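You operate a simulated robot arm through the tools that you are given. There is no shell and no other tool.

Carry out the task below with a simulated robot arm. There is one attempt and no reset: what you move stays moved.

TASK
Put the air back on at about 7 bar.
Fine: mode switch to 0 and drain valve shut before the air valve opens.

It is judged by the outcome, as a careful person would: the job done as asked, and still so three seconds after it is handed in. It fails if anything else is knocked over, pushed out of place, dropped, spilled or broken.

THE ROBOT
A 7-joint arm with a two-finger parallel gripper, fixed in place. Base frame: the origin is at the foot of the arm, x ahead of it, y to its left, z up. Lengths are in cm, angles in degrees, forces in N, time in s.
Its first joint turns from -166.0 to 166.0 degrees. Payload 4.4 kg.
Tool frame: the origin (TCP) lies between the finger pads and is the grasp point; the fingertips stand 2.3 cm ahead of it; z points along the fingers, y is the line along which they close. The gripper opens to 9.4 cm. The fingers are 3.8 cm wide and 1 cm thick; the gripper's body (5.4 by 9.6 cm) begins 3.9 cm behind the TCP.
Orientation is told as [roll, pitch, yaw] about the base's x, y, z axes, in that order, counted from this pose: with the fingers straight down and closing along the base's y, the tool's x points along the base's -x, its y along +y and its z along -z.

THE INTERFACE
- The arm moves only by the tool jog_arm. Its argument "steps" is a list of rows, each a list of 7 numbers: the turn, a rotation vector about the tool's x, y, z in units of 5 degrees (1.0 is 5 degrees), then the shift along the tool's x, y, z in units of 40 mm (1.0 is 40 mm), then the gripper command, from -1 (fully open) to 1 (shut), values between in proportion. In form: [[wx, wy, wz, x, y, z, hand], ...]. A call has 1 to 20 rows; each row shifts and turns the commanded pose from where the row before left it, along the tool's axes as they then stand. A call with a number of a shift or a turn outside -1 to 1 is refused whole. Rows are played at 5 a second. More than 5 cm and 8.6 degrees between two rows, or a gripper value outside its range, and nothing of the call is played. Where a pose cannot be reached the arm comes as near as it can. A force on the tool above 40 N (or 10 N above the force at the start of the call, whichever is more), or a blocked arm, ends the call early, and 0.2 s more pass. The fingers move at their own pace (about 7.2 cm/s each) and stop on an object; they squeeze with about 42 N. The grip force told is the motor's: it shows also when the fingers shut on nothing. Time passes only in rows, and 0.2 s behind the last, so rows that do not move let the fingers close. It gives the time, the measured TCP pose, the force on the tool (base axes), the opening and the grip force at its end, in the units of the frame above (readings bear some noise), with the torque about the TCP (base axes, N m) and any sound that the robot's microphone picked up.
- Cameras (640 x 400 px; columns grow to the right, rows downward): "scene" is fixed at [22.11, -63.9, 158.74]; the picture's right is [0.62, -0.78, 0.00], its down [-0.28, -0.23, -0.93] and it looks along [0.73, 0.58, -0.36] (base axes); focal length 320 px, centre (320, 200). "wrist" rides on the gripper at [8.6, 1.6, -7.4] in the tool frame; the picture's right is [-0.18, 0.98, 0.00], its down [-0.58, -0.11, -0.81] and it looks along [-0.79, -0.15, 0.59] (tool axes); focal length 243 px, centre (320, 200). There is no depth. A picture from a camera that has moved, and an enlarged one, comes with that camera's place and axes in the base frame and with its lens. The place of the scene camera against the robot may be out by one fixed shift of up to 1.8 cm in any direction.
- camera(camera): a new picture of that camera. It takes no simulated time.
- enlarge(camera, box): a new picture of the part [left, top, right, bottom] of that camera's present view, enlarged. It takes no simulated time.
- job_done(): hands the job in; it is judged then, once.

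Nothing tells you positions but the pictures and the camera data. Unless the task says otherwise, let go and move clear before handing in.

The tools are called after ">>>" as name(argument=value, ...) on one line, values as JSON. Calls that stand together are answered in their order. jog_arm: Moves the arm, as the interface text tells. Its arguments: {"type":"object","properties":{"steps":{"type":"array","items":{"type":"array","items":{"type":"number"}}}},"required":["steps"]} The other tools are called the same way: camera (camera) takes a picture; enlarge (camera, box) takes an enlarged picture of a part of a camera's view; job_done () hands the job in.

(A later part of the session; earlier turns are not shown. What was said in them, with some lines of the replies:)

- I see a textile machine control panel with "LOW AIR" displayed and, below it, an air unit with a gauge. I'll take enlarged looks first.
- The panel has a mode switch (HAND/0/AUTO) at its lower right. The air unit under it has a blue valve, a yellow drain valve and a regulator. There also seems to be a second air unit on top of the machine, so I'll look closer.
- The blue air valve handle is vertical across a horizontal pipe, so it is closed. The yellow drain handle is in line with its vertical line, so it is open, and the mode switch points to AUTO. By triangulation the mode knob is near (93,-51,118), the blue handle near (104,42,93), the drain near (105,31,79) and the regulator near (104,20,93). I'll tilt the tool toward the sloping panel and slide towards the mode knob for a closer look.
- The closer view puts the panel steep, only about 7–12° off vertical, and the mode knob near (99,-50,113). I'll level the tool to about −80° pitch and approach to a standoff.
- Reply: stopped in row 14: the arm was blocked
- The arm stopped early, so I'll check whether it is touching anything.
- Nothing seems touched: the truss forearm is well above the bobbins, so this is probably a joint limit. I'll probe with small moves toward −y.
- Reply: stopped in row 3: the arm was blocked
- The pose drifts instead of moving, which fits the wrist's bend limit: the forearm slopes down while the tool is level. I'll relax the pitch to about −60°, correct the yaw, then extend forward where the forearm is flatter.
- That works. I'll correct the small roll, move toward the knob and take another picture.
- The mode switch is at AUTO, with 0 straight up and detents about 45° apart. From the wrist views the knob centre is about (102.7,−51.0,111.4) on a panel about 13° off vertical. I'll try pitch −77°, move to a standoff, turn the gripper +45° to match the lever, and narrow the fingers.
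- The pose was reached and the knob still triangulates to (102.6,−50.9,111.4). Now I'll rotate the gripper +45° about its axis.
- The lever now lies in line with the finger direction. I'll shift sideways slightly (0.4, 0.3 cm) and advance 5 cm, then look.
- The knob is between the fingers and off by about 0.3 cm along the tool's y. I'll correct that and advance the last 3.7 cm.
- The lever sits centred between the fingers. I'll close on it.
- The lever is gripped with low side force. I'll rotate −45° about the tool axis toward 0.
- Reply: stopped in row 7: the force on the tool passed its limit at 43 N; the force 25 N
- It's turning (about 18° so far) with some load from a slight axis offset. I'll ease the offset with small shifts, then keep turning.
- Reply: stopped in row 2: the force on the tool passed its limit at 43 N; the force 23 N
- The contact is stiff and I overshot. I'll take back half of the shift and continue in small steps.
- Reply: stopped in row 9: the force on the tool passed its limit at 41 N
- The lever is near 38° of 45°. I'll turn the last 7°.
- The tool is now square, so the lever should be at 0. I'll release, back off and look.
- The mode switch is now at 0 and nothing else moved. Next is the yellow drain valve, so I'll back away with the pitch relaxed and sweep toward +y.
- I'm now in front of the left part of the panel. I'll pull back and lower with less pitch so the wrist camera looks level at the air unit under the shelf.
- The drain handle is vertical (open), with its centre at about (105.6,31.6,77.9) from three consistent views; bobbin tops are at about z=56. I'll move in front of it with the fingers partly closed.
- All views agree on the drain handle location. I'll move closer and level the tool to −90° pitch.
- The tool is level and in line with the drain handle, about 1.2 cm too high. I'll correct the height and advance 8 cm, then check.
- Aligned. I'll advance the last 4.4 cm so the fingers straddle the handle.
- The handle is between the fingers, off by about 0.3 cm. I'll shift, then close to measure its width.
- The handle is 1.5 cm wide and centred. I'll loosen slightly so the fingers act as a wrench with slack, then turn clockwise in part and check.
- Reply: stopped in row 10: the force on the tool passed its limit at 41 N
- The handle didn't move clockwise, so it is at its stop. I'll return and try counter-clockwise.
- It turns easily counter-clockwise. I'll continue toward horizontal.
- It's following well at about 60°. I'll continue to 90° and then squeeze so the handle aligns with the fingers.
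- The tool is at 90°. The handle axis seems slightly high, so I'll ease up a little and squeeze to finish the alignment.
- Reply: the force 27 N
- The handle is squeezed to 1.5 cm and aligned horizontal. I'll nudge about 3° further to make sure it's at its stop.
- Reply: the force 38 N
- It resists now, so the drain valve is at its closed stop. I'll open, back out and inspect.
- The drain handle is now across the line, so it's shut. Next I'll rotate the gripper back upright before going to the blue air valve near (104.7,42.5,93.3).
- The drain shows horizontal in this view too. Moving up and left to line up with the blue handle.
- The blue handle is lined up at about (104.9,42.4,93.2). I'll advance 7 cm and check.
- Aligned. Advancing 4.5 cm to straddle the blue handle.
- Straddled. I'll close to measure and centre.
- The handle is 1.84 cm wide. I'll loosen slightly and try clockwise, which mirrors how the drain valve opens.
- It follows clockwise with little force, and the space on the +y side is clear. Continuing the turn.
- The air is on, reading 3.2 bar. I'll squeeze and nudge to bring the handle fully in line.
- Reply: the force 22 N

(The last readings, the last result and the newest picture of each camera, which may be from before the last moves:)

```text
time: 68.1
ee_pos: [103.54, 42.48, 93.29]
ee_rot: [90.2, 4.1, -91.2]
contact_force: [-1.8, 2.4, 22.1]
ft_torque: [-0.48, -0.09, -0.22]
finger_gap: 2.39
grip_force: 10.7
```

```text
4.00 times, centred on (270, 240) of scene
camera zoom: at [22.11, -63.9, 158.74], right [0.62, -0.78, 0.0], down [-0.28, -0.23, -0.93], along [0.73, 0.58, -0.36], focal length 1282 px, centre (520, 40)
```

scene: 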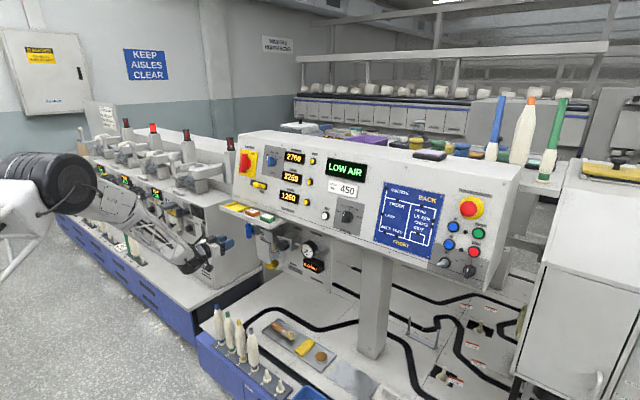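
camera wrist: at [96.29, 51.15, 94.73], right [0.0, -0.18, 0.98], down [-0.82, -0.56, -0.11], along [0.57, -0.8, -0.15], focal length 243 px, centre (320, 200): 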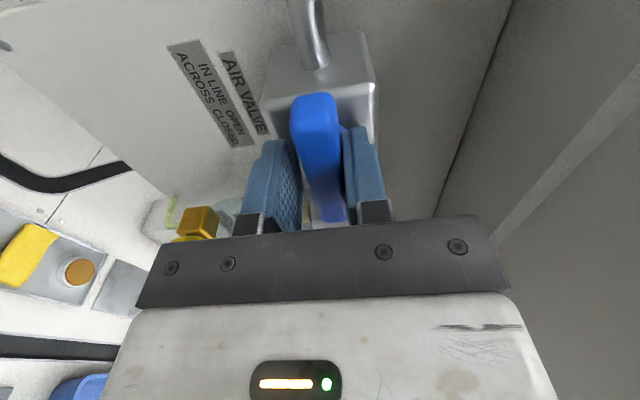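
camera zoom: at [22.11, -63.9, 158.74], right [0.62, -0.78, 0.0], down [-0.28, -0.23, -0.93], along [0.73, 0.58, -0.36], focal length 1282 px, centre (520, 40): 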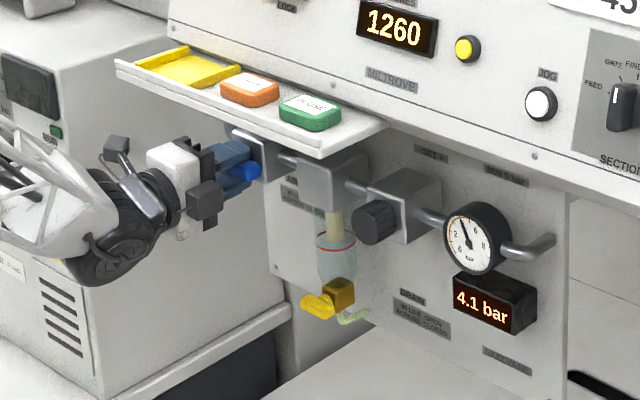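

4.1 bar now. The handle axis sits slightly higher than the tool, so I'll raise a little and squeeze fully.

>>> jog_arm(steps=[[0, 0, 0, 0, 0.05, 0, 0.65], [0, 0, 0, 0, 0.03, 0, 0.7], [0, 0, 0, 0, 0, 0, 0.8], [0, 0, 0, 0, 0, 0, 0.8]])

>>> enlarge(camera="wrist", box=[220, 60, 420, 220])

>>> enlarge(camera="scene", box=[200, 190, 340, 290])

```text
time: 69.1
ee_pos: [103.42, 42.31, 93.46]
ee_rot: [90.0, 4.0, -91.4]
contact_force: [-12.3, -10.2, 17.0]
ft_torque: [-1.4, -0.04, -0.2]
finger_gap: 1.81
grip_force: 44.6
```

```text
2.50 times, centred on (320, 140) of wrist
camera zoom: at [96.27, 50.95, 95.64], right [-0.01, -0.25, 0.97], down [-0.82, -0.55, -0.15], along [0.57, -0.79, -0.2], focal length 606 px, centre (320, 350)
```

zoom: 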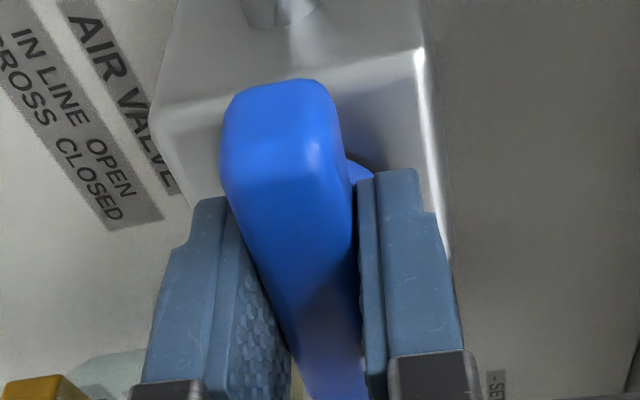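

```text
4.00 times, centred on (270, 240) of scene
camera zoom: at [22.11, -63.9, 158.74], right [0.62, -0.78, 0.0], down [-0.28, -0.23, -0.93], along [0.73, 0.58, -0.36], focal length 1282 px, centre (520, 40)
```

zoom: 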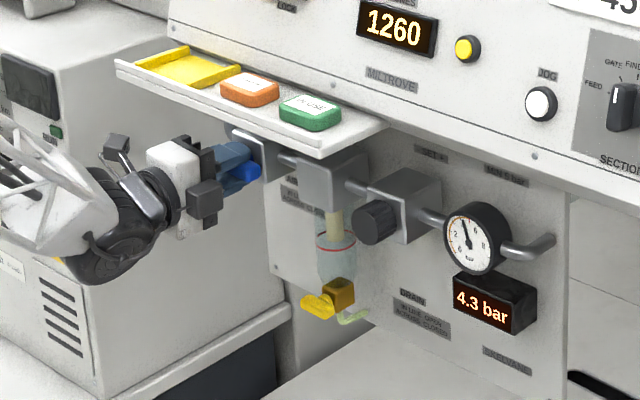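

Torque resists, so the valve is at its open stop, with 4.3 bar showing. I'll release and back out.

>>> jog_arm(steps=[[0, 0, -0.5, 0, 0, 0, 0.6], [0, 0, -0.3, 0, 0, 0, 0.3], [0, 0, 0, 0, 0, 0, 0.2], [0, 0, 0, 0, 0, -0.7, 0.2], [0, 0, 0, 0, 0, -0.9, 0.2], [0, 0, 0, 0, 0, -0.9, 0.2], [0, 0, 0, 0, 0, -0.9, 0.2], [0, 0, 0, 0, 0, 0, 0.2]])

>>> camera(camera="wrist")

>>> enlarge(camera="scene", box=[200, 190, 340, 290])

```text
time: 70.9
ee_pos: [89.96, 42.65, 93.5]
ee_rot: [90.0, 0.0, -91.1]
contact_force: [-0.7, 0.7, -0.1]
ft_torque: [0.0, -0.03, 0.01]
finger_gap: 3.76
grip_force: 0.0
```

```text
taken
camera wrist: at [82.69, 51.42, 95.1], right [0.0, -0.18, 0.98], down [-0.82, -0.56, -0.11], along [0.57, -0.8, -0.15], focal length 243 px, centre (320, 200)
```

wrist: 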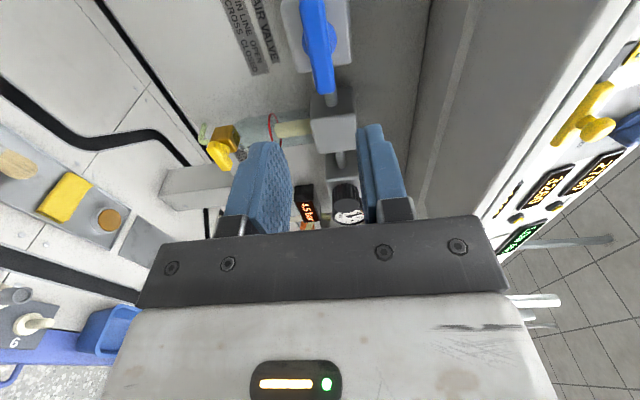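

```text
4.00 times, centred on (270, 240) of scene
camera zoom: at [22.11, -63.9, 158.74], right [0.62, -0.78, 0.0], down [-0.28, -0.23, -0.93], along [0.73, 0.58, -0.36], focal length 1282 px, centre (520, 40)
```

zoom: 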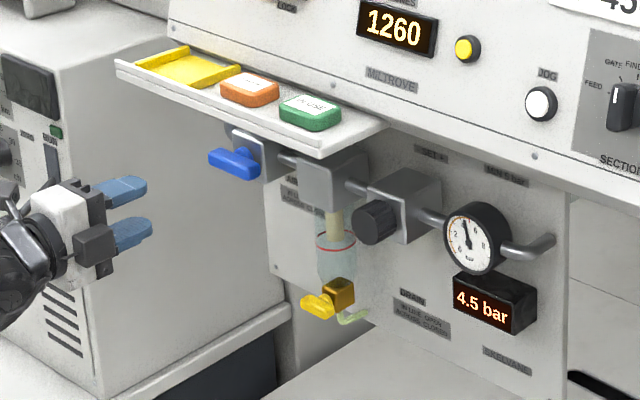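

The blue handle is in line with the pipe and the pressure is near 4.5 bar. I'll rotate the gripper back upright, then go to the regulator knob near (104,20.5,93.3).

>>> jog_arm(steps=[[0, 0, -1, 0, 0, 0, 0], [0, 0, -1, 0, 0, 0, -0.2], [0, 0, -1, 0, 0, 0, -0.3], [0, 0, -1, 0, 0, 0, -0.3], [0, 0, -1, 0, 0, 0, -0.3], [0, 0, -1, 0, 0, 0, -0.3], [0, 0, -1, 0, 0, 0, -0.3], [0, 0, -1, 0, 0, 0, -0.3], [0, 0, -1, 0, 0, 0, -0.3], [0, 0, -1, 0, 0, 0, -0.3], [0, 0, -1, 0, 0, 0, -0.3], [0, 0, -1, 0, 0, 0, -0.3], [0, 0, -1, 0, 0, 0, -0.3], [0, 0, -1, 0, 0, 0, -0.3], [0, 0, -1, 0, 0, 0, -0.3], [0, 0, -1, 0, 0, 0, -0.3], [0, 0, -1, 0, 0, 0, -0.3], [0, 0, -1, 0, 0, 0, -0.3], [0, 0, 0, 0, 0, 0, -0.3]])

>>> jog_arm(steps=[[0, 0, 0, 0, -1, 0, -0.3], [0, 0, 0, 0, -1, 0, -0.3], [0, 0, 0, 0, -1, 0, -0.3], [0, 0, 0, 0, -1, 0, -0.3], [0, 0, 0, 0, -1, 0, -0.3], [0, 0, 0, 0, -0.5, 0, -0.3], [0, 0, 0, 0, 0, 0, -0.3]])

>>> camera(camera="wrist")

>>> enlarge(camera="scene", box=[200, 190, 340, 290])

```text
time: 74.9
ee_pos: [89.92, 42.77, 93.61]
ee_rot: [-68.0, -89.9, 66.8]
contact_force: [-0.1, 0.0, -0.1]
ft_torque: [-0.02, 0.01, 0.0]
finger_gap: 6.11
grip_force: 0.2
```

```text
time: 76.5
ee_pos: [89.4, 20.72, 93.57]
ee_rot: [-27.0, -90.0, 25.7]
contact_force: [0.8, -0.7, 0.7]
ft_torque: [-0.03, -0.03, 0.01]
finger_gap: 6.08
grip_force: 0.0
```

```text
taken
camera wrist: at [82.01, 22.41, 84.77], right [0.02, 0.98, 0.18], down [-0.81, -0.09, 0.58], along [0.59, -0.16, 0.79], focal length 243 px, centre (320, 200)
```

wrist: 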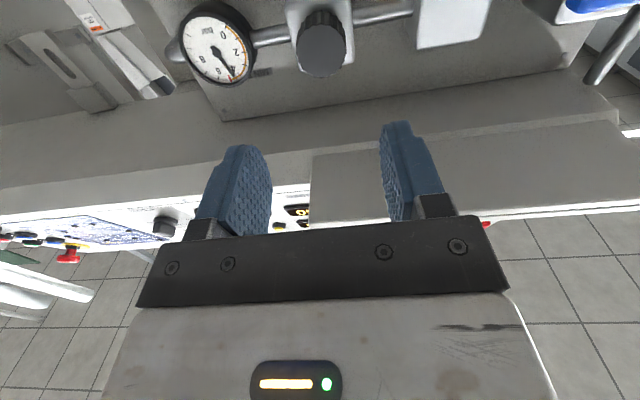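

```text
4.00 times, centred on (270, 240) of scene
camera zoom: at [22.11, -63.9, 158.74], right [0.62, -0.78, 0.0], down [-0.28, -0.23, -0.93], along [0.73, 0.58, -0.36], focal length 1282 px, centre (520, 40)
```

zoom: 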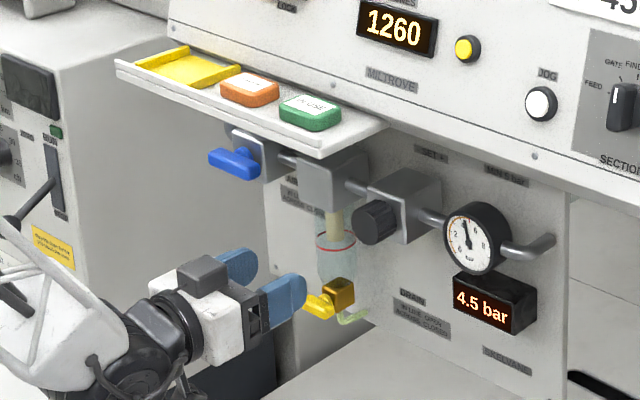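

Pressure is steady at 4.5 bar and the regulator knob is centred ahead at (104,20.5,93.5). Advancing 10 cm, then checking.

>>> jog_arm(steps=[[0, 0, 0, 0, -0.03, 0.7, -0.3], [0, 0, 0, 0, 0, 0.7, -0.3], [0, 0, 0, 0, 0, 0.6, -0.3], [0, 0, 0, 0, 0, 0.5, -0.3], [0, 0, 0, 0, 0, 0, -0.3]])

>>> camera(camera="wrist")

>>> enlarge(camera="scene", box=[220, 190, 360, 290])

```text
time: 77.7
ee_pos: [99.54, 20.28, 93.45]
ee_rot: [-47.1, -90.0, 45.9]
contact_force: [0.0, 0.6, 0.4]
ft_torque: [-0.02, -0.02, 0.03]
finger_gap: 6.09
grip_force: 0.1
```

```text
taken
camera wrist: at [92.15, 22.08, 84.8], right [0.02, 0.98, 0.18], down [-0.81, -0.09, 0.58], along [0.59, -0.16, 0.79], focal length 243 px, centre (320, 200)
```

wrist: 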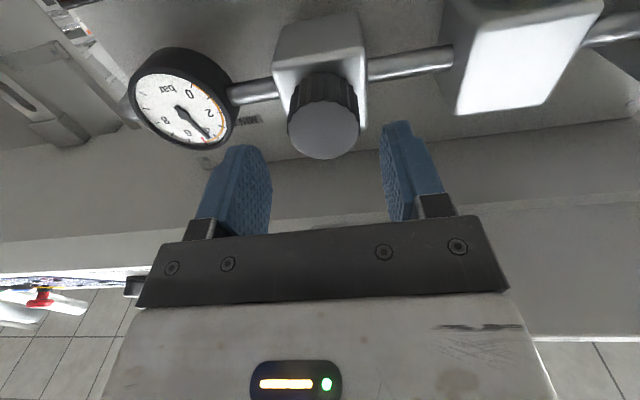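

```text
4.00 times, centred on (290, 240) of scene
camera zoom: at [22.11, -63.9, 158.74], right [0.62, -0.78, 0.0], down [-0.28, -0.23, -0.93], along [0.73, 0.58, -0.36], focal length 1282 px, centre (440, 40)
```

zoom: 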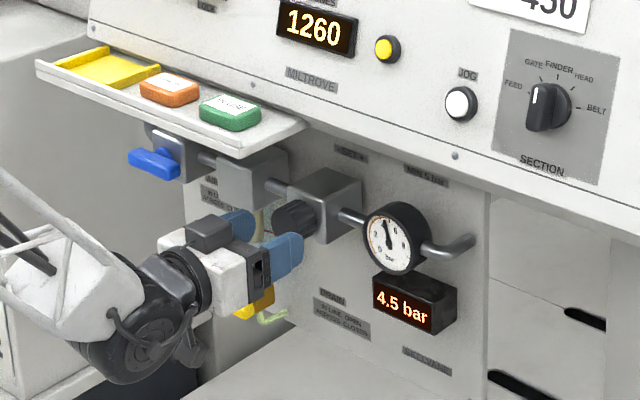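

The knob face is about 4 cm ahead, centred, and about 4.1 cm in diameter. I'll advance 3.6 cm and close on it.

>>> jog_arm(steps=[[0, 0, 0, 0, 0, 0.45, -0.3], [0, 0, 0, 0, 0, 0.45, -0.3], [0, 0, 0, 0, 0, 0, -0.1], [0, 0, 0, 0, 0, 0, 0.1], [0, 0, 0, 0, 0, 0, 0.2], [0, 0, 0, 0, 0, 0, 0.25], [0, 0, 0, 0, 0, 0, 0.25]])

>>> enlarge(camera="wrist", box=[200, 60, 440, 240])

>>> enlarge(camera="scene", box=[220, 190, 360, 290])

```text
time: 79.3
ee_pos: [103.18, 20.29, 93.55]
ee_rot: [-80.0, -90.0, 78.8]
contact_force: [7.7, 23.2, 0.6]
ft_torque: [0.01, -0.24, 0.42]
finger_gap: 4.53
grip_force: 11.2
```

```text
2.22 times, centred on (320, 150) of wrist
camera zoom: at [95.79, 22.07, 84.81], right [0.02, 0.98, 0.18], down [-0.81, -0.09, 0.58], along [0.59, -0.16, 0.79], focal length 539 px, centre (320, 311)
```

zoom: 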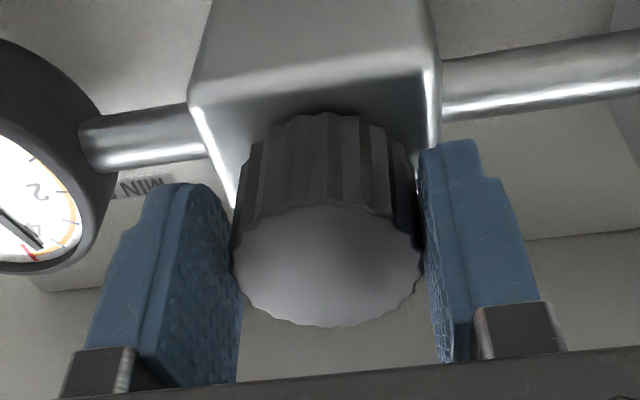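

```text
4.00 times, centred on (290, 240) of scene
camera zoom: at [22.11, -63.9, 158.74], right [0.62, -0.78, 0.0], down [-0.28, -0.23, -0.93], along [0.73, 0.58, -0.36], focal length 1282 px, centre (440, 40)
```

zoom: 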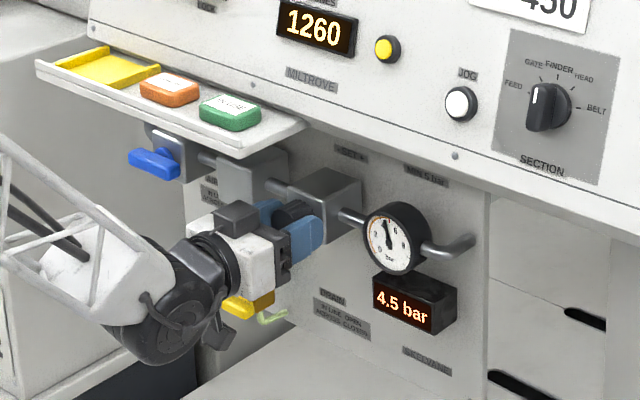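

The right finger touched first. I'll shift +y a bit and close fully.

>>> jog_arm(steps=[[0, 0, 0, 0, 0.05, 0, 0.2], [0, 0, 0, 0, 0, 0, 0.28], [0, 0, 0, 0, 0, 0, 0.4], [0, 0, 0, 0, 0, 0, 0.4]])

```text
time: 80.3
ee_pos: [103.19, 20.48, 93.55]
ee_rot: [-37.5, -90.0, 36.2]
contact_force: [10.2, 14.1, -0.5]
ft_torque: [0.0, -0.01, 1.29]
finger_gap: 4.24
grip_force: 45.6
```

Gripped at 4.24 cm. I'll turn clockwise (toward +) about 25° and read the gauge.

>>> jog_arm(steps=[[0, 0, 0.6, 0, 0.01, 0, 0.4], [0, 0, 0.6, 0, 0.01, 0, 0.4], [0, 0, 0.7, 0, 0, 0, 0.4], [0, 0, 0.7, 0, 0, 0, 0.4], [0, 0, 0.7, 0, 0, 0, 0.4], [0, 0, 0.7, 0, 0, 0, 0.4], [0, 0, 0.7, 0, 0, 0, 0.4], [0, 0, 0, 0, 0, 0, 0.4]])

>>> enlarge(camera="scene", box=[220, 190, 360, 290])

>>> enlarge(camera="wrist", box=[200, 60, 440, 240])

```text
time: 82.1
ee_pos: [103.07, 20.53, 93.5]
ee_rot: [89.8, -66.5, -91.2]
contact_force: [34.1, -2.3, -3.2]
ft_torque: [-0.02, -0.18, 1.04]
finger_gap: 4.21
grip_force: 45.1
```

```text
4.00 times, centred on (290, 240) of scene
camera zoom: at [22.11, -63.9, 158.74], right [0.62, -0.78, 0.0], down [-0.28, -0.23, -0.93], along [0.73, 0.58, -0.36], focal length 1282 px, centre (440, 40)
```

zoom: 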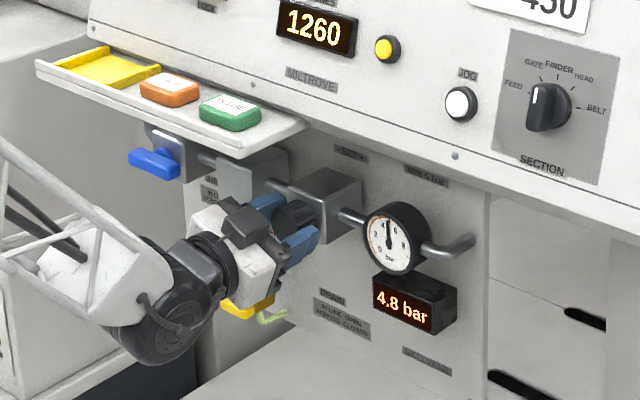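

```text
2.22 times, centred on (320, 150) of wrist
camera zoom: at [95.78, 25.56, 86.13], right [0.02, 0.83, 0.56], down [-0.81, -0.31, 0.49], along [0.58, -0.47, 0.67], focal length 539 px, centre (320, 311)
```

zoom: 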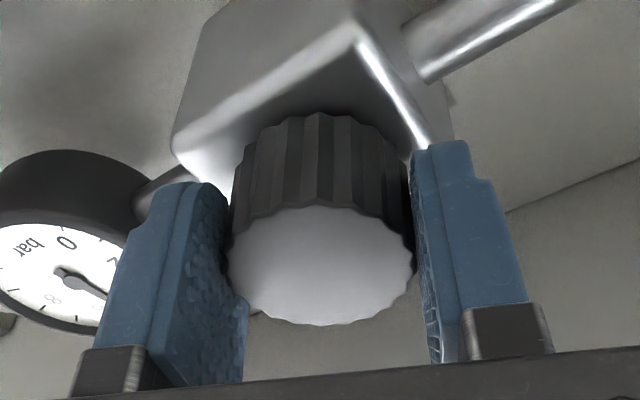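

It went to 4.8 bar for about 23°, so roughly 195° in total is needed. I'll ease the axial load and continue to +90°.

>>> jog_arm(steps=[[0, 0, 0.3, 0, 0, 0.02, 0.4], [0, 0, 0.7, 0, 0, 0, 0.4], [0, 0, 0.7, 0, 0, 0, 0.4], [0, 0, 0.7, 0, 0, 0, 0.4], [0, 0, 0.7, 0, 0, 0, 0.4], [0, 0, 0.7, 0, 0, 0, 0.4], [0, 0, 0.7, 0, 0, 0, 0.4], [0, 0, 0.7, 0, 0, 0, 0.4], [0, 0, 0.7, 0, 0, 0, 0.4], [0, 0, 0.7, 0, 0, 0, 0.4], [0, 0, 0, 0, 0, 0, 0.4]])

>>> enlarge(camera="scene", box=[220, 190, 360, 290])

```text
time: 84.5
ee_pos: [103.06, 20.48, 93.5]
ee_rot: [90.0, -33.5, -91.2]
contact_force: [-9.0, -6.7, 0.8]
ft_torque: [-0.01, -0.71, 0.3]
finger_gap: 4.18
grip_force: 45.2
```

```text
4.00 times, centred on (290, 240) of scene
camera zoom: at [22.11, -63.9, 158.74], right [0.62, -0.78, 0.0], down [-0.28, -0.23, -0.93], along [0.73, 0.58, -0.36], focal length 1282 px, centre (440, 40)
```

zoom: 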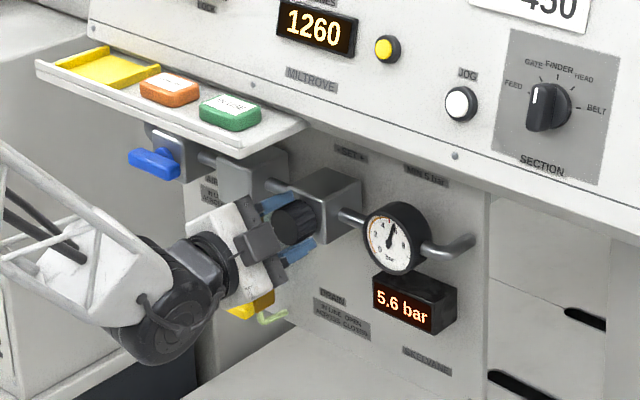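

5.6 bar. Continuing about 33° more and pausing to read.

>>> jog_arm(steps=[[0, 0, 0.7, 0, 0, 0, 0.4], [0, 0, 0.7, 0, 0, 0, 0.4], [0, 0, 0.7, 0, 0, 0, 0.4], [0, 0, 0.7, 0, 0, 0, 0.4], [0, 0, 0.7, 0, 0, 0, 0.4], [0, 0, 0.7, 0, 0, 0, 0.4], [0, 0, 0.7, 0, 0, 0, 0.4], [0, 0, 0.7, 0, 0, 0, 0.4], [0, 0, 0.7, 0, 0, 0, 0.4], [0, 0, 0, 0, 0, 0, 0.4], [0, 0, 0, 0, 0, 0, 0.4], [0, 0, 0, 0, 0, 0, 0.4]])

>>> enlarge(camera="scene", box=[220, 190, 360, 290])

```text
time: 87.1
ee_pos: [103.15, 20.63, 93.52]
ee_rot: [89.9, -2.1, -91.2]
contact_force: [-11.8, -6.2, 3.6]
ft_torque: [0.02, -0.68, -0.4]
finger_gap: 4.2
grip_force: 44.4
```

```text
4.00 times, centred on (290, 240) of scene
camera zoom: at [22.11, -63.9, 158.74], right [0.62, -0.78, 0.0], down [-0.28, -0.23, -0.93], along [0.73, 0.58, -0.36], focal length 1282 px, centre (440, 40)
```

zoom: 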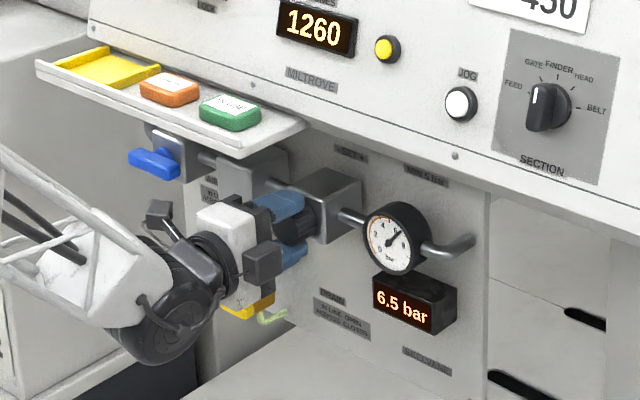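

6.5 bar. About 18° more should give 7.

>>> jog_arm(steps=[[0, 0, 0.6, 0, 0, 0, 0.4], [0, 0, 0.6, 0, 0, 0, 0.4], [0, 0, 0.6, 0, 0, 0, 0.4], [0, 0, 0.6, 0, 0, 0, 0.4], [0, 0, 0.6, 0, 0, 0, 0.4], [0, 0, 0.5, 0, 0, 0, 0.4], [0, 0, 0, 0, 0, 0, 0.4], [0, 0, 0, 0, 0, 0, 0.4], [0, 0, 0, 0, 0, 0, 0.4], [0, 0, 0, 0, 0, 0, 0.4]])

>>> enlarge(camera="scene", box=[220, 190, 360, 290])

```text
time: 89.3
ee_pos: [103.21, 20.46, 93.42]
ee_rot: [90.0, 15.5, -91.2]
contact_force: [-6.1, -4.7, 10.9]
ft_torque: [-0.04, 0.45, 0.13]
finger_gap: 4.19
grip_force: 45.1
```

```text
4.00 times, centred on (290, 240) of scene
camera zoom: at [22.11, -63.9, 158.74], right [0.62, -0.78, 0.0], down [-0.28, -0.23, -0.93], along [0.73, 0.58, -0.36], focal length 1282 px, centre (440, 40)
```

zoom: 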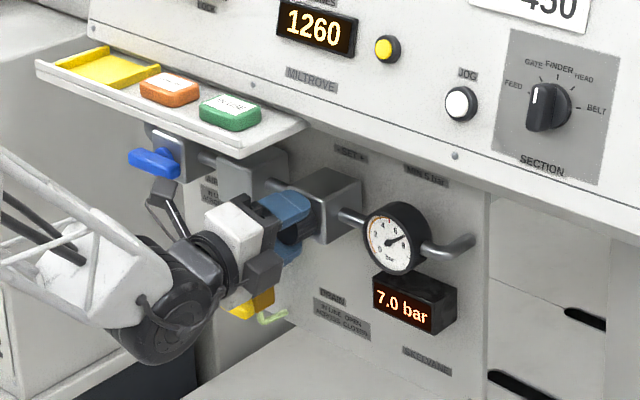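

It reads 7.0 bar. I'll open the fingers, wait a moment, back straight out and confirm that the reading holds.

>>> jog_arm(steps=[[0, 0, 0, 0, 0, 0, 0.1], [0, 0, 0, 0, 0, 0, -0.1], [0, 0, 0, 0, 0, 0, -0.3], [0, 0, 0, 0, 0, 0, -0.3], [0, 0, 0, 0, 0, -0.5, -0.3], [0, 0, 0, 0, 0, -0.9, -0.3], [0, 0, 0, 0, 0, -0.9, -0.3], [0, 0, 0, 0, 0, -0.9, -0.3], [0, 0, 0, 0, 0, -0.9, -0.3], [0, 0, 0, 0, 0, 0, -0.3]])

>>> enlarge(camera="scene", box=[220, 190, 360, 290])

>>> camera(camera="wrist")

>>> camera(camera="scene")

```text
time: 91.5
ee_pos: [86.67, 20.86, 93.53]
ee_rot: [90.1, 15.4, -91.2]
contact_force: [0.1, -0.2, 0.4]
ft_torque: [0.0, -0.01, -0.02]
finger_gap: 6.11
grip_force: 0.0
```

```text
4.00 times, centred on (290, 240) of scene
camera zoom: at [22.11, -63.9, 158.74], right [0.62, -0.78, 0.0], down [-0.28, -0.23, -0.93], along [0.73, 0.58, -0.36], focal length 1282 px, centre (440, 40)
```

zoom: 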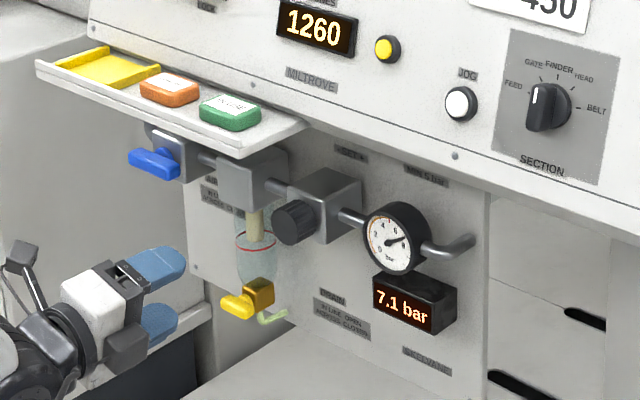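

```text
taken
camera wrist: at [79.4, 28.88, 97.22], right [-0.01, -0.44, 0.9], down [-0.82, -0.51, -0.26], along [0.58, -0.74, -0.35], focal length 243 px, centre (320, 200)
```

wrist: 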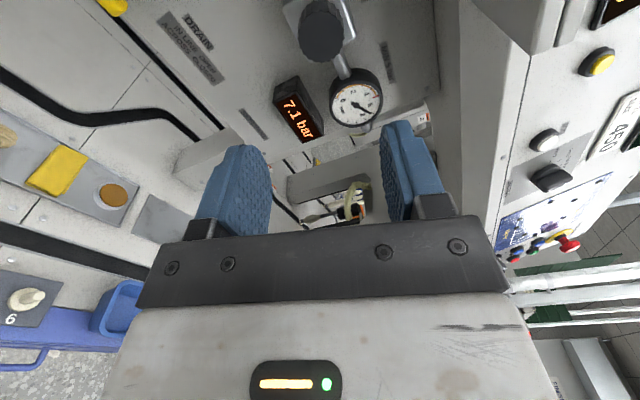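

```text
taken
```

scene: 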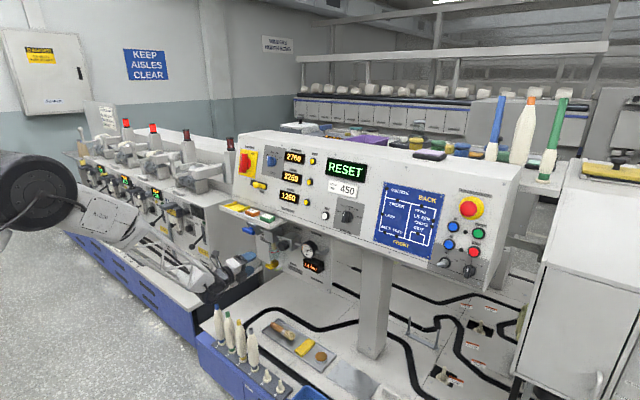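

The reading is 7.1 bar and the panel now shows RESET instead of LOW AIR. I'll back away a little, let time pass and do a last check of everything.

>>> jog_arm(steps=[[0, 0, 0, 0, 0, -0.8, -0.3], [0, 0, 0, 0, 0, -0.5, -0.3], [0, 0, 0, 0, 0, 0, -0.3], [0, 0, 0, 0, 0, 0, -0.3], [0, 0, 0, 0, 0, 0, -0.3], [0, 0, 0, 0, 0, 0, -0.3], [0, 0, 0, 0, 0, 0, -0.3], [0, 0, 0, 0, 0, 0, -0.3], [0, 0, 0, 0, 0, 0, -0.3], [0, 0, 0, 0, 0, 0, -0.3], [0, 0, 0, 0, 0, 0, -0.3], [0, 0, 0, 0, 0, 0, -0.3]])

>>> enlarge(camera="scene", box=[220, 190, 360, 290])

>>> enlarge(camera="scene", box=[420, 200, 500, 280])

>>> enlarge(camera="scene", box=[180, 270, 340, 400])

```text
time: 94.1
ee_pos: [81.56, 21.05, 93.53]
ee_rot: [90.0, 15.5, -91.1]
contact_force: [-0.1, -0.3, 0.2]
ft_torque: [0.03, 0.01, 0.0]
finger_gap: 6.12
grip_force: 0.0
```

```text
4.00 times, centred on (290, 240) of scene
camera zoom: at [22.11, -63.9, 158.74], right [0.62, -0.78, 0.0], down [-0.28, -0.23, -0.93], along [0.73, 0.58, -0.36], focal length 1282 px, centre (440, 40)
```

zoom: 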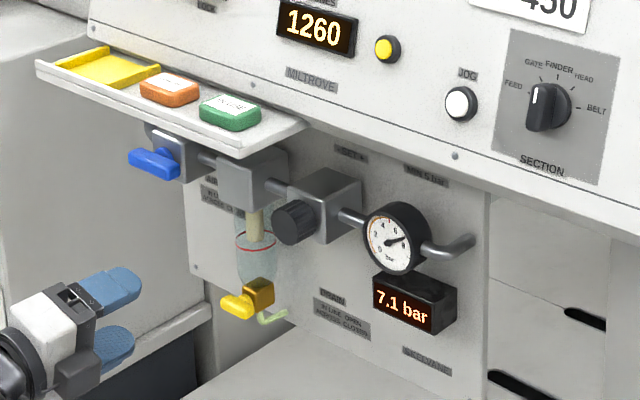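

```text
5.00 times, centred on (460, 240) of scene
camera zoom: at [22.11, -63.9, 158.74], right [0.62, -0.78, 0.0], down [-0.28, -0.23, -0.93], along [0.73, 0.58, -0.36], focal length 1602 px, centre (-380, 0)
```

zoom: 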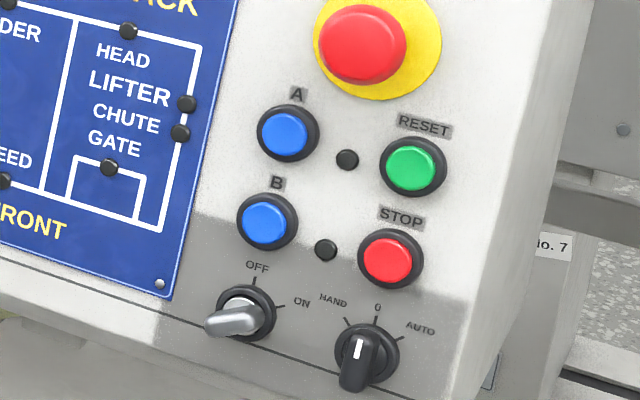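

```text
3.08 times, centred on (260, 335) of scene
camera zoom: at [22.11, -63.9, 158.74], right [0.62, -0.78, 0.0], down [-0.28, -0.23, -0.93], along [0.73, 0.58, -0.36], focal length 986 px, centre (505, -215)
```

zoom: 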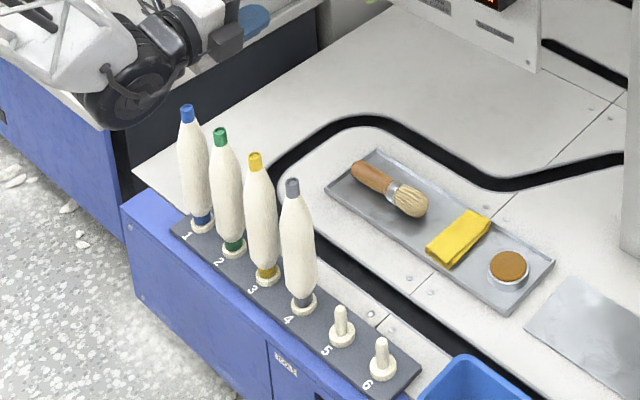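

The mode switch is at 0, the drain is shut, the air valve is open, and the gauge is steady at 7.1 bar. The bobbins, tray and tags are undisturbed and the arm is clear, so I'm handing in.

>>> job_done()

```text
The job is handed in.
```

The air is back on and steady at 7.1 bar, close to the 7 bar you asked for. I set the mode switch to 0 and shut the drain valve before opening the air valve.

- **Order of work:** I turned the mode switch from AUTO to 0 and the drain handle across the line to its stop. Then I opened the air valve to its stop and turned the regulator up from 4.5 bar.
- **Panel:** The display changed from LOW AIR to RESET. I did not press RESET, since you didn't ask for it.
- **Surroundings:** In the last pictures nothing was knocked or moved, the gripper was open and the arm was clear of the machine.
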